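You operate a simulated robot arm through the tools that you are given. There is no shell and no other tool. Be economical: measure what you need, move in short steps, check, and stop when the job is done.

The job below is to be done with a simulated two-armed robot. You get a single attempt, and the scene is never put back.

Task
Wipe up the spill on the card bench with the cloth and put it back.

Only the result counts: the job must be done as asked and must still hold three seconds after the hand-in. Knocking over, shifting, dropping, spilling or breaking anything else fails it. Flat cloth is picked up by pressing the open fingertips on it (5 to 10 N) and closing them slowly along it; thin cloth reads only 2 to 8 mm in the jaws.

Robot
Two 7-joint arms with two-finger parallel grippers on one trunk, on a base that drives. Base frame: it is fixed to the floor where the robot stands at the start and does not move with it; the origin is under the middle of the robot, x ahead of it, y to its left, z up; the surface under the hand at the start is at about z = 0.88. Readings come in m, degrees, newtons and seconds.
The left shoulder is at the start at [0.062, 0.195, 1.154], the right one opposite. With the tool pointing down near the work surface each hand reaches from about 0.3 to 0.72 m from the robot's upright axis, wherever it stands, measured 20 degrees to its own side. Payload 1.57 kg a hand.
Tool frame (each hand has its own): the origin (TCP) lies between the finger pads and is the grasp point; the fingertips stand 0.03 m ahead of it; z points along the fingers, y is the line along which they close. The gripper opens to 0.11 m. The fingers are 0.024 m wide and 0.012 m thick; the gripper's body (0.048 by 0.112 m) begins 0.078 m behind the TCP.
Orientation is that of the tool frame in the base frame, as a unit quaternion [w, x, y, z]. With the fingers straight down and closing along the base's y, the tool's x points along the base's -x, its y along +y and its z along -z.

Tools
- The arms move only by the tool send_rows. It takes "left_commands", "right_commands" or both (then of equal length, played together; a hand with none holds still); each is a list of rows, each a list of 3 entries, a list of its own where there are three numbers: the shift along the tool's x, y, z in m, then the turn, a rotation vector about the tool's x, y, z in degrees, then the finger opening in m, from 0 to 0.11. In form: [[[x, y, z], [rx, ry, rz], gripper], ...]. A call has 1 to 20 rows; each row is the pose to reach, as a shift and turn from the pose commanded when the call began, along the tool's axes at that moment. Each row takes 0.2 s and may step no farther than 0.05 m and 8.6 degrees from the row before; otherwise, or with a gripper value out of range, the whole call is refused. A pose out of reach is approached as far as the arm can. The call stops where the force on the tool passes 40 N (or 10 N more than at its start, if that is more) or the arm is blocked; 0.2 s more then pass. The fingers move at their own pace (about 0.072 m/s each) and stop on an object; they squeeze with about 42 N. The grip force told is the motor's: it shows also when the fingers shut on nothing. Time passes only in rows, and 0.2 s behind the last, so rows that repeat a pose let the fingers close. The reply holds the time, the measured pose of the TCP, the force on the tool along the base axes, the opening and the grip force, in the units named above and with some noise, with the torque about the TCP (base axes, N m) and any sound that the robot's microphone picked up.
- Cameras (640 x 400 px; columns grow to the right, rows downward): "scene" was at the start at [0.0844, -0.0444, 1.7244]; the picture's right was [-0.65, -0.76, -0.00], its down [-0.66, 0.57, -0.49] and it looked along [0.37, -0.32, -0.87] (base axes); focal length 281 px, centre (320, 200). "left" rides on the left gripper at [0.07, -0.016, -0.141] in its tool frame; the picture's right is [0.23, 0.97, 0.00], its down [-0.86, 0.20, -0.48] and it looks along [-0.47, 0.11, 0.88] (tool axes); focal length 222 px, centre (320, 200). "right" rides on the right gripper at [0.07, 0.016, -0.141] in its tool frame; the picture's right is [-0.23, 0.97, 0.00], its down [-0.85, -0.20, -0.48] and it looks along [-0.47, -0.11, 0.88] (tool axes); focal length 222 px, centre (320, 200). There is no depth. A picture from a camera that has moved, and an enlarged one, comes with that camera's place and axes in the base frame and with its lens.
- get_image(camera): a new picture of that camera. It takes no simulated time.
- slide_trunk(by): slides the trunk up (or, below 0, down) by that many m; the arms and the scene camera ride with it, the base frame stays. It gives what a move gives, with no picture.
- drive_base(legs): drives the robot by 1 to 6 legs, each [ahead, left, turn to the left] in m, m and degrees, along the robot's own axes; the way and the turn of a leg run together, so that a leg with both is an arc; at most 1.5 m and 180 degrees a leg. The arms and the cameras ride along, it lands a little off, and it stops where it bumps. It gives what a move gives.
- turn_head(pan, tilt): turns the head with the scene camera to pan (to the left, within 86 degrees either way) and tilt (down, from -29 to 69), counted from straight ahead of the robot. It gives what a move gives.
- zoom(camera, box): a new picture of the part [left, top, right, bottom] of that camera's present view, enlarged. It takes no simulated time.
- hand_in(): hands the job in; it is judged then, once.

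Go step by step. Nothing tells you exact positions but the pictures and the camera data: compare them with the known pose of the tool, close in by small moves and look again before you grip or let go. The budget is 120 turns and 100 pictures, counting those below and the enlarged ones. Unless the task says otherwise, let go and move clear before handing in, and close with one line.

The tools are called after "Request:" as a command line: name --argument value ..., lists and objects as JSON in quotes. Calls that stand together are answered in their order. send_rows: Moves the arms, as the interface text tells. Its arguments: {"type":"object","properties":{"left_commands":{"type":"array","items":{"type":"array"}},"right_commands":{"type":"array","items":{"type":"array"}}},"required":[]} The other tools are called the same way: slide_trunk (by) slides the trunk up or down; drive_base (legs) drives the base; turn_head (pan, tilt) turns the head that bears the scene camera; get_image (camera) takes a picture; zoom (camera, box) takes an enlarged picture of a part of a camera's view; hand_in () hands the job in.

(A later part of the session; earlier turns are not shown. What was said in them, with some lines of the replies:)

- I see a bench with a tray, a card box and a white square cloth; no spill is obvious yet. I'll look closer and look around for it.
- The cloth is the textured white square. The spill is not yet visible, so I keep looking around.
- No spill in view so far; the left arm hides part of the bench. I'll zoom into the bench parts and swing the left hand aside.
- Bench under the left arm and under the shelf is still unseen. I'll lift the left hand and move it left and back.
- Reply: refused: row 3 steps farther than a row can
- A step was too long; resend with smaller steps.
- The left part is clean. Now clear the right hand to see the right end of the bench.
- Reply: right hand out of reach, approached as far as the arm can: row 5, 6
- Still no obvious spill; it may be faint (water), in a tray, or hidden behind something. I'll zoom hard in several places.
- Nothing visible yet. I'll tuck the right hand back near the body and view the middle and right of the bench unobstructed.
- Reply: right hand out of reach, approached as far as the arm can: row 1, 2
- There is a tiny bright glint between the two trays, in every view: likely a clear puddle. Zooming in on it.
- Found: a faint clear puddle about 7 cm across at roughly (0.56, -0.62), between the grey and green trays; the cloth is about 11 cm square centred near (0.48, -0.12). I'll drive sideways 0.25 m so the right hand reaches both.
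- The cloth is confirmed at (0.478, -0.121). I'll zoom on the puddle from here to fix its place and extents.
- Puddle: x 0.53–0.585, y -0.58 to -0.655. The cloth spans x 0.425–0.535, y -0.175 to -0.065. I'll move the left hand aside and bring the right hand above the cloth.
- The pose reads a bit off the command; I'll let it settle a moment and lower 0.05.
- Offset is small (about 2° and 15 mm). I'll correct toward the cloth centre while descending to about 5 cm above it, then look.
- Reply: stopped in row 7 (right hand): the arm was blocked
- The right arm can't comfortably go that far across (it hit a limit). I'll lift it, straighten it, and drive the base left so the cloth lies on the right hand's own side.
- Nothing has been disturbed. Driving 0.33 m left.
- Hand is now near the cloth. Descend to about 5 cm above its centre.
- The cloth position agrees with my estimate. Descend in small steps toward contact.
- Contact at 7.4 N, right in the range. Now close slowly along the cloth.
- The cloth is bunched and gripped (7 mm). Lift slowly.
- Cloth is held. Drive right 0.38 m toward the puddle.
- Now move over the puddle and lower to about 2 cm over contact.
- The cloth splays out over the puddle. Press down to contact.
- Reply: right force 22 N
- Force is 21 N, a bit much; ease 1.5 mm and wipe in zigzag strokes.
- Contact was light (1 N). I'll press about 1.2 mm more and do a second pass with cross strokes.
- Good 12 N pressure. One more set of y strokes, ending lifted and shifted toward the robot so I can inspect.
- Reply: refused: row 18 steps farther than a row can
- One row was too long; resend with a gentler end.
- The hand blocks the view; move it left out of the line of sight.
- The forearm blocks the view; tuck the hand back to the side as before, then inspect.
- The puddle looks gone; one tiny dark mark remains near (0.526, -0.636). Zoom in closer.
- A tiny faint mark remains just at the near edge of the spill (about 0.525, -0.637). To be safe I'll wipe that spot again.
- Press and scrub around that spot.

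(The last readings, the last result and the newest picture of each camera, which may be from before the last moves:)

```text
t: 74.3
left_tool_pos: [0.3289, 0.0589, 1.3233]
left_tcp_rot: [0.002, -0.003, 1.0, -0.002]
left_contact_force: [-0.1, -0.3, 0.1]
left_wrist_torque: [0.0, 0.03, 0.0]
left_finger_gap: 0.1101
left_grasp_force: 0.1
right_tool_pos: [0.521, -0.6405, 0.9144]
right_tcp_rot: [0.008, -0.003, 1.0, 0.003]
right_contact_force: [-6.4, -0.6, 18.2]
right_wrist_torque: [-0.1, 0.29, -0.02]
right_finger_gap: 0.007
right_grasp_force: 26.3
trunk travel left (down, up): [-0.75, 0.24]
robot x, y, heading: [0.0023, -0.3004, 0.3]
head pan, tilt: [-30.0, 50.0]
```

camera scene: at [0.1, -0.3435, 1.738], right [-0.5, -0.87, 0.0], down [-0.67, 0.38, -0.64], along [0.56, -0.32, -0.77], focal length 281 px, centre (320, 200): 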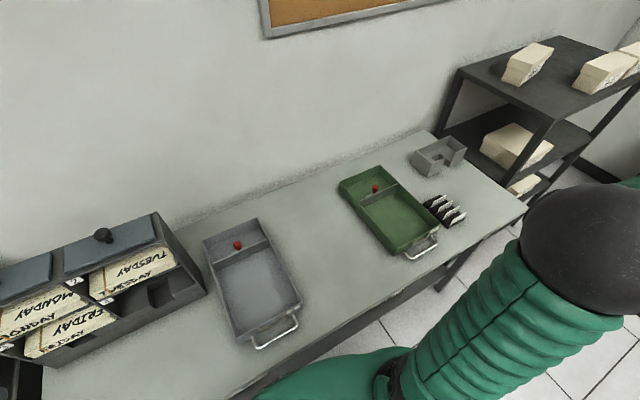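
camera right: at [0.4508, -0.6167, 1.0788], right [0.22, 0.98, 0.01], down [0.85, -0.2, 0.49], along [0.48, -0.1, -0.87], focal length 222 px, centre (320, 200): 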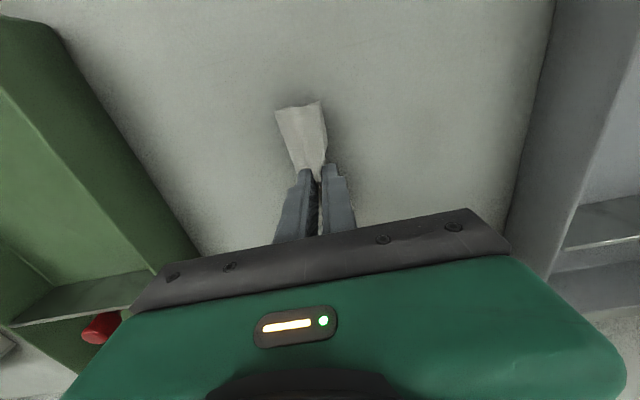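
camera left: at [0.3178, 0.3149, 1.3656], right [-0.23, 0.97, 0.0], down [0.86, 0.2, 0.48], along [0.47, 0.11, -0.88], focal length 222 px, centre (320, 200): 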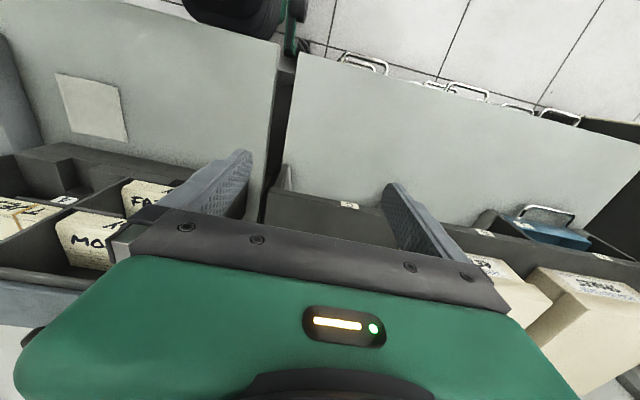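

Good pressure (18 N). Lift, tuck back aside and inspect once more.

Request:
send_rows --right_commands '[[[0, 0, -0.03], [0, 0, 0], 0], [[0, 0, -0.07], [0, 0, 0], 0], [[0, 0, -0.11], [0, 0, 0], 0], [[0, 0, -0.15], [0, 0, 0], 0], [[0, 0, -0.19], [0, 0, 0], 0], [[0.03, -0.01, -0.22], [0, 0, 0], 0], [[0.065, -0.025, -0.24], [0, 0, 0], 0], [[0.105, -0.045, -0.25], [0, 0, 0], 0], [[0.145, -0.065, -0.26], [0, 0, 0], 0], [[0.185, -0.085, -0.27], [0, 0, 0], 0], [[0.225, -0.105, -0.28], [0, 0, 0], 0], [[0.265, -0.125, -0.29], [0, 0, 0], 0], [[0.305, -0.145, -0.3], [0, 0, 0], 0], [[0.345, -0.165, -0.31], [0, 0, 0], 0], [[0.385, -0.185, -0.31], [0, 0, 0], 0], [[0.425, -0.205, -0.31], [0, 0, 0], 0], [[0.465, -0.225, -0.31], [0, 0, 0], 0]]'

Request:
zoom --camera "scene" --box '[283, 214, 363, 264]'

Request:
zoom --camera "scene" --box '[230, 180, 430, 305]'

```text
t: 77.9
left_tool_pos: [0.3321, 0.0532, 1.3244]
left_tcp_rot: [0.001, -0.003, 1.0, 0.0]
left_contact_force: [0.1, -0.3, -0.4]
left_wrist_torque: [0.0, -0.03, 0.0]
left_finger_gap: 0.1102
left_grasp_force: 0.0
right_tool_pos: [0.0565, -0.8734, 1.2111]
right_tcp_rot: [0.008, -0.004, 1.0, 0.005]
right_contact_force: [-0.4, -0.2, -1.1]
right_wrist_torque: [0.02, 0.04, 0.01]
right_finger_gap: 0.0067
right_grasp_force: 26.0
trunk travel left (down, up): [-0.75, 0.24]
robot x, y, heading: [0.0008, -0.3102, 0.3]
head pan, tilt: [-30.0, 50.0]
```

```text
8.00 times, centred on (323, 239) of scene
camera zoom: at [0.0987, -0.345, 1.7381], right [-0.5, -0.87, 0.0], down [-0.66, 0.38, -0.64], along [0.56, -0.32, -0.77], focal length 2248 px, centre (296, -112)
```

zoom: 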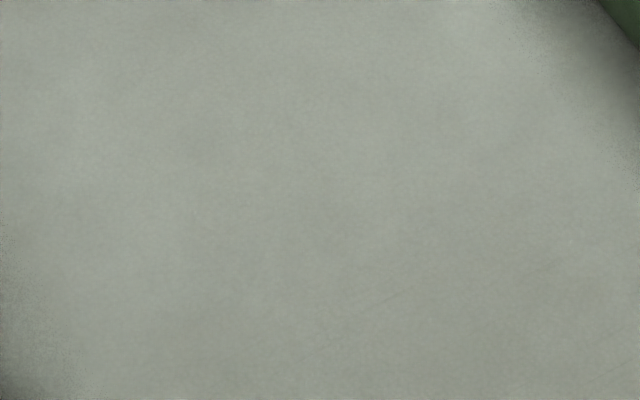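

```text
3.20 times, centred on (330, 242) of scene
camera zoom: at [0.0987, -0.345, 1.7381], right [-0.5, -0.87, 0.0], down [-0.66, 0.38, -0.64], along [0.56, -0.32, -0.77], focal length 899 px, centre (288, 64)
```

zoom: 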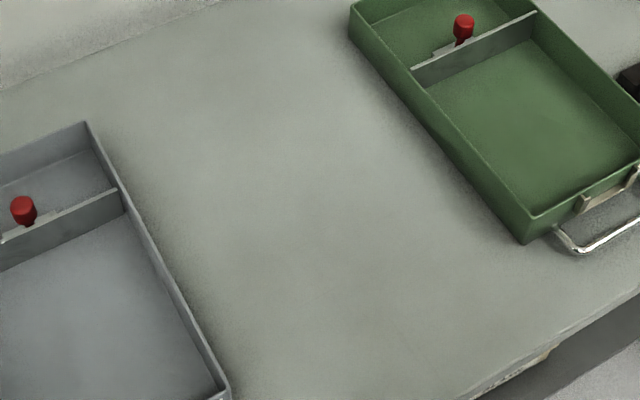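

The mark is gone; bench is clean. Drive back left 0.38 m to return the cloth.

Request:
drive_base --legs '[[0, 0.38, 0]]'

Request:
turn_head --pan 0 --tilt 60

```text
t: 80.3
left_tool_pos: [0.3271, 0.428, 1.3251]
left_tcp_rot: [0.001, -0.006, 1.0, 0.001]
left_contact_force: [0.0, -0.1, 0.0]
left_wrist_torque: [0.0, -0.03, 0.0]
left_finger_gap: 0.11
left_grasp_force: 0.1
right_tool_pos: [0.057, -0.5003, 1.2095]
right_tcp_rot: [0.008, -0.008, 1.0, 0.006]
right_contact_force: [-0.1, -0.4, -0.2]
right_wrist_torque: [-0.05, -0.01, -0.02]
right_finger_gap: 0.0067
right_grasp_force: 26.0
trunk travel left (down, up): [-0.75, 0.24]
robot x, y, heading: [-0.0004, 0.0697, 0.3]
head pan, tilt: [-30.0, 50.0]
```

```text
t: 81.3
left_tool_pos: [0.3262, 0.4342, 1.3237]
left_tcp_rot: [0.001, -0.006, 1.0, -0.001]
left_contact_force: [0.3, 0.8, -0.8]
left_wrist_torque: [0.03, 0.04, -0.02]
left_finger_gap: 0.11
left_grasp_force: 0.0
right_tool_pos: [0.0584, -0.4967, 1.2114]
right_tcp_rot: [0.007, -0.007, 1.0, 0.005]
right_contact_force: [-1.1, -0.3, -0.5]
right_wrist_torque: [0.0, -0.01, 0.02]
right_finger_gap: 0.0068
right_grasp_force: 26.1
trunk travel left (down, up): [-0.75, 0.24]
robot x, y, heading: [-0.0057, 0.0717, 0.7]
head pan, tilt: [0.0, 60.0]
```

Bring the cloth over its original spot and lower to about 3 cm above contact.

Request:
send_rows --right_commands '[[[-0.0325, 0.0284, 0], [0, 0, 0], 0], [[-0.065, 0.0568, 0], [0, 0, 0], 0], [[-0.0975, 0.0852, 0], [0, 0, 0], 0], [[-0.13, 0.1137, 0], [0, 0, 0], 0], [[-0.1625, 0.1421, 0], [0, 0, 0], 0], [[-0.195, 0.1705, 0], [0, 0, 0], 0], [[-0.2275, 0.1989, 0], [0, 0, 0], 0], [[-0.26, 0.2273, 0], [0, 0, 0], 0], [[-0.2925, 0.2557, 0], [0, 0, 0], 0], [[-0.325, 0.2842, 0], [0, 0, 0], 0], [[-0.3575, 0.3126, 0], [0, 0, 0], 0], [[-0.39, 0.341, 0], [0, 0, 0], 0], [[-0.4225, 0.3694, 0], [0, 0, 0], 0], [[-0.4225, 0.3694, 0.045], [0, 0, 0], 0], [[-0.4225, 0.3694, 0.09], [0, 0, 0], 0], [[-0.4225, 0.3694, 0.135], [0, 0, 0], 0], [[-0.4225, 0.3694, 0.18], [0, 0, 0], 0], [[-0.4225, 0.3694, 0.22], [0, 0, 0], 0], [[-0.4225, 0.3694, 0.25], [0, 0, 0], 0], [[-0.4225, 0.3694, 0.27], [0, 0, 0], 0]]'

Request:
get_image --camera "right"

Request:
get_image --camera "scene"

```text
t: 85.5
left_tool_pos: [0.3293, 0.4361, 1.322]
left_tcp_rot: [0.0, -0.006, 1.0, -0.002]
left_contact_force: [-0.4, -0.1, 0.6]
left_wrist_torque: [0.0, 0.04, 0.01]
left_finger_gap: 0.1099
left_grasp_force: 0.1
right_tool_pos: [0.4824, -0.1176, 0.9501]
right_tcp_rot: [0.007, -0.007, 1.0, 0.003]
right_contact_force: [-1.1, 0.4, 0.4]
right_wrist_torque: [-0.04, 0.02, 0.02]
right_finger_gap: 0.0069
right_grasp_force: 26.2
trunk travel left (down, up): [-0.75, 0.24]
robot x, y, heading: [-0.0024, 0.0741, 0.5]
head pan, tilt: [0.0, 60.0]
```

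```text
33 pictures are left
camera right: at [0.4094, -0.1029, 1.0918], right [0.21, 0.98, 0.01], down [0.85, -0.19, 0.49], along [0.48, -0.1, -0.87], focal length 222 px, centre (320, 200)
```

right: 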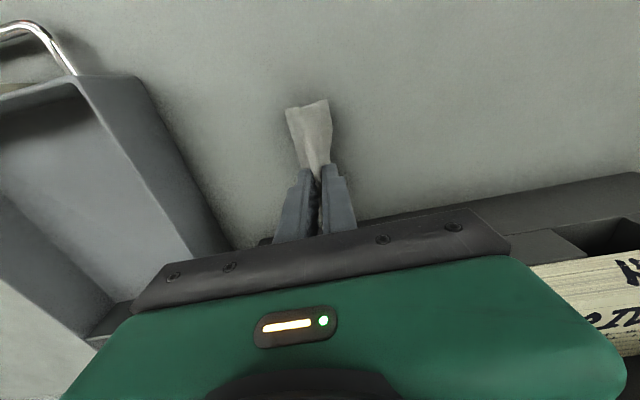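

```text
32 pictures are left
camera scene: at [0.1, 0.0747, 1.7254], right [0.01, -1.0, 0.0], down [-0.87, -0.01, -0.5], along [0.5, 0.01, -0.87], focal length 281 px, centre (320, 200)
```

scene: 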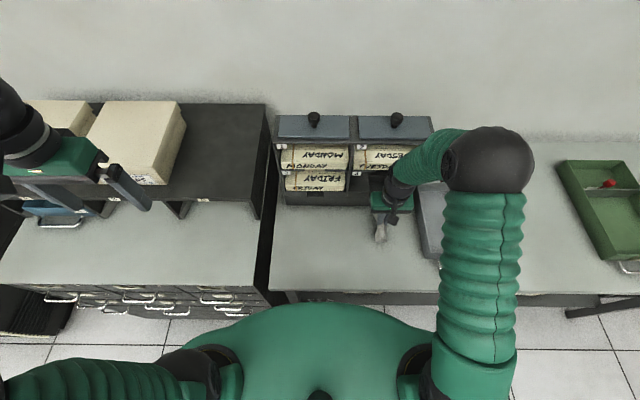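

Lower to contact and open slowly.

Request:
send_rows --right_commands '[[[0.002, 0, 0.015], [0, 0, 0], 0], [[0.002, 0, 0.028], [0, 0, 0], 0], [[0.002, 0, 0.034], [0, 0, 0], 0], [[0.002, 0, 0.036], [0, 0, 0], 0], [[0.002, 0, 0.036], [0, 0, 0], 0.006], [[0.002, 0, 0.036], [0, 0, 0], 0.012], [[0.002, 0, 0.036], [0, 0, 0], 0.02], [[0.002, 0, 0.036], [0, 0, 0], 0.028], [[0.002, 0, 0.036], [0, 0, 0], 0.036], [[0.002, 0, 0.036], [0, 0, 0], 0.045], [[0.002, 0, 0.036], [0, 0, 0], 0.045]]'

Request:
get_image --camera "right"

```text
t: 87.9
left_tool_pos: [0.3275, 0.4366, 1.3233]
left_tcp_rot: [0.002, -0.006, 1.0, -0.002]
left_contact_force: [0.9, -0.4, -0.4]
left_wrist_torque: [-0.02, -0.01, -0.03]
left_finger_gap: 0.1101
left_grasp_force: 0.0
right_tool_pos: [0.4768, -0.1156, 0.9146]
right_tcp_rot: [0.007, -0.008, 1.0, 0.003]
right_contact_force: [0.1, 0.1, 0.1]
right_wrist_torque: [-0.01, -0.01, 0.01]
right_finger_gap: 0.0445
right_grasp_force: 0.0
trunk travel left (down, up): [-0.75, 0.24]
robot x, y, heading: [-0.0047, 0.0723, 0.4]
head pan, tilt: [0.0, 60.0]
```

```text
31 pictures are left
camera right: at [0.4064, -0.1017, 1.0562], right [0.21, 0.98, 0.01], down [0.85, -0.19, 0.49], along [0.48, -0.1, -0.87], focal length 222 px, centre (320, 200)
```

right: 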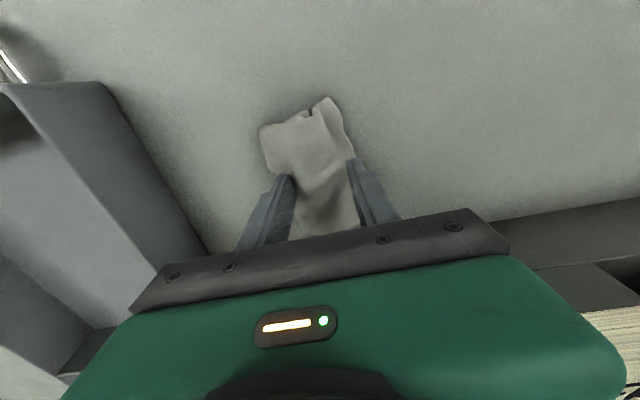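

Released. Open a little wider, lift straight up and retract, then look.

Request:
send_rows --right_commands '[[[0, 0, 0], [0, 0, 0], 0.06], [[0, 0, -0.01], [0, 0, 0], 0.075], [[0, 0, -0.03], [0, 0, 0], 0.08], [[0, 0, -0.07], [0, 0, 0], 0.08], [[0, 0, -0.11], [0, 0, 0], 0.08], [[0, 0, -0.15], [0, 0, 0], 0.08], [[0, 0, -0.19], [0, 0, 0], 0.08], [[0, 0, -0.23], [0, 0, 0], 0.08], [[0.01, -0.04, -0.26], [0, 0, 0], 0.08], [[0.03, -0.08, -0.26], [0, 0, 0], 0.08], [[0.05, -0.12, -0.26], [0, 0, 0], 0.08], [[0.07, -0.16, -0.26], [0, 0, 0], 0.08], [[0.09, -0.2, -0.26], [0, 0, 0], 0.08], [[0.11, -0.24, -0.26], [0, 0, 0], 0.08], [[0.13, -0.28, -0.26], [0, 0, 0], 0.08]]'

Request:
get_image --camera "scene"

Request:
zoom --camera "scene" --box '[320, 190, 440, 260]'

```text
refused: row 9 steps farther than a row can; nothing moved
```

```text
30 pictures are left
camera scene: at [0.0993, 0.0749, 1.7254], right [0.01, -1.0, 0.0], down [-0.87, -0.01, -0.5], along [0.5, 0.01, -0.87], focal length 281 px, centre (320, 200)
```

scene: 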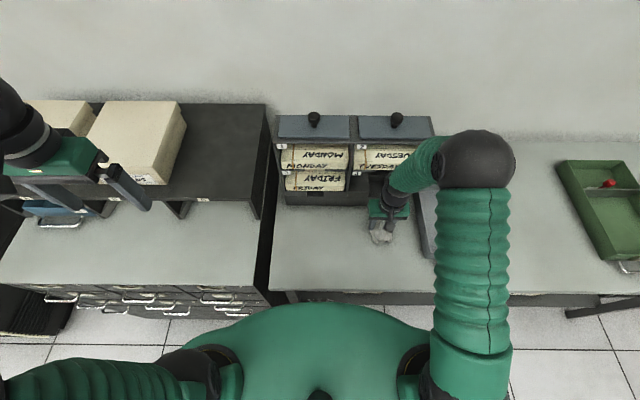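

```text
5.33 times, centred on (380, 225) of scene
camera zoom: at [0.0993, 0.0749, 1.7254], right [0.01, -1.0, 0.0], down [-0.87, -0.01, -0.5], along [0.5, 0.01, -0.87], focal length 1498 px, centre (0, 67)
```

zoom: 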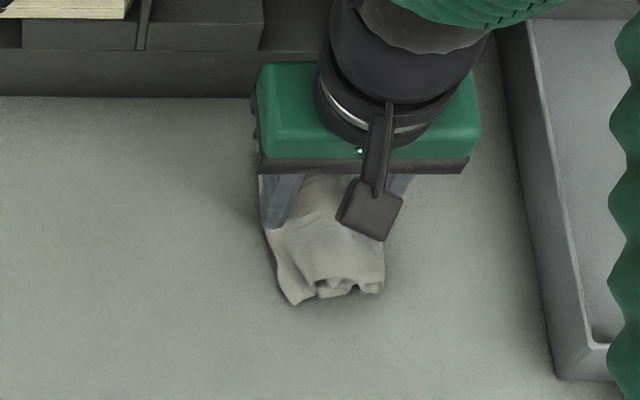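

Row too long; resend.

Request:
send_rows --right_commands '[[[0, 0, 0], [0, 0, 0], 0.06], [[0, 0, -0.01], [0, 0, 0], 0.075], [[0, 0, -0.03], [0, 0, 0], 0.08], [[0, 0, -0.07], [0, 0, 0], 0.08], [[0, 0, -0.11], [0, 0, 0], 0.08], [[0, 0, -0.15], [0, 0, 0], 0.08], [[0, 0, -0.19], [0, 0, 0], 0.08], [[0, 0, -0.23], [0, 0, 0], 0.08], [[0.01, -0.03, -0.25], [0, 0, 0], 0.08], [[0.03, -0.07, -0.26], [0, 0, 0], 0.08], [[0.05, -0.11, -0.26], [0, 0, 0], 0.08], [[0.07, -0.15, -0.26], [0, 0, 0], 0.08], [[0.09, -0.19, -0.26], [0, 0, 0], 0.08], [[0.11, -0.23, -0.26], [0, 0, 0], 0.08], [[0.13, -0.27, -0.26], [0, 0, 0], 0.08]]'

Request:
get_image --camera "scene"

Request:
zoom --camera "scene" --box '[320, 190, 440, 260]'

```text
t: 91.1
left_tool_pos: [0.3271, 0.4337, 1.3235]
left_tcp_rot: [0.001, -0.006, 1.0, -0.002]
left_contact_force: [-0.1, -0.2, -0.3]
left_wrist_torque: [0.02, 0.01, 0.01]
left_finger_gap: 0.1103
left_grasp_force: 0.0
right_tool_pos: [0.3486, -0.3935, 1.1719]
right_tcp_rot: [0.006, -0.008, 1.0, 0.005]
right_contact_force: [0.4, 0.1, 0.2]
right_wrist_torque: [0.02, -0.02, 0.0]
right_finger_gap: 0.0799
right_grasp_force: 0.0
trunk travel left (down, up): [-0.75, 0.24]
robot x, y, heading: [-0.0043, 0.0705, 0.5]
head pan, tilt: [0.0, 60.0]
```

```text
28 pictures are left
camera scene: at [0.0978, 0.071, 1.7255], right [0.01, -1.0, 0.0], down [-0.87, -0.01, -0.5], along [0.5, 0.01, -0.87], focal length 281 px, centre (320, 200)
```

scene: 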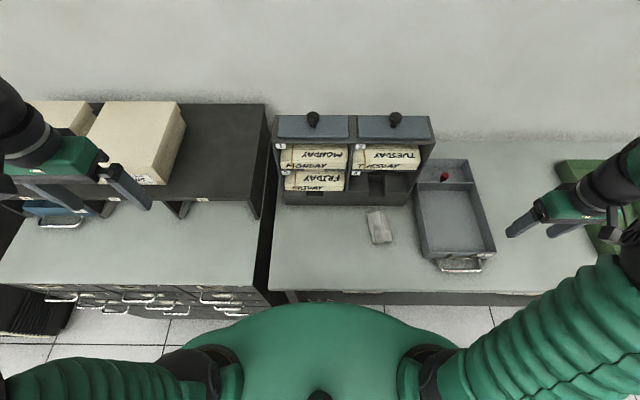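

```text
5.33 times, centred on (380, 225) of scene
camera zoom: at [0.0978, 0.071, 1.7255], right [0.01, -1.0, 0.0], down [-0.87, -0.01, -0.5], along [0.5, 0.01, -0.87], focal length 1498 px, centre (0, 67)
```

zoom: 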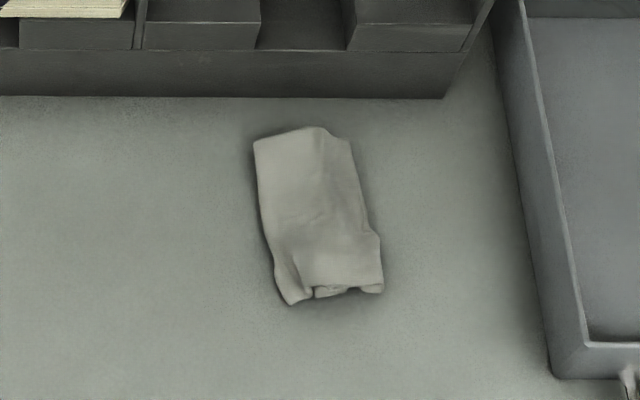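

The spill is wiped up. The cloth is back on its original spot, centred at about (0.48, -0.12), though creased and narrower than before. Nothing else has moved and both hands are clear, so I'm handing in.

Request:
hand_in

```text
The job is handed in.
```

I wiped up the spill with the cloth and put the cloth back on its original spot. It now lies creased and folded narrower than before. Nothing else was moved, and both hands are clear.
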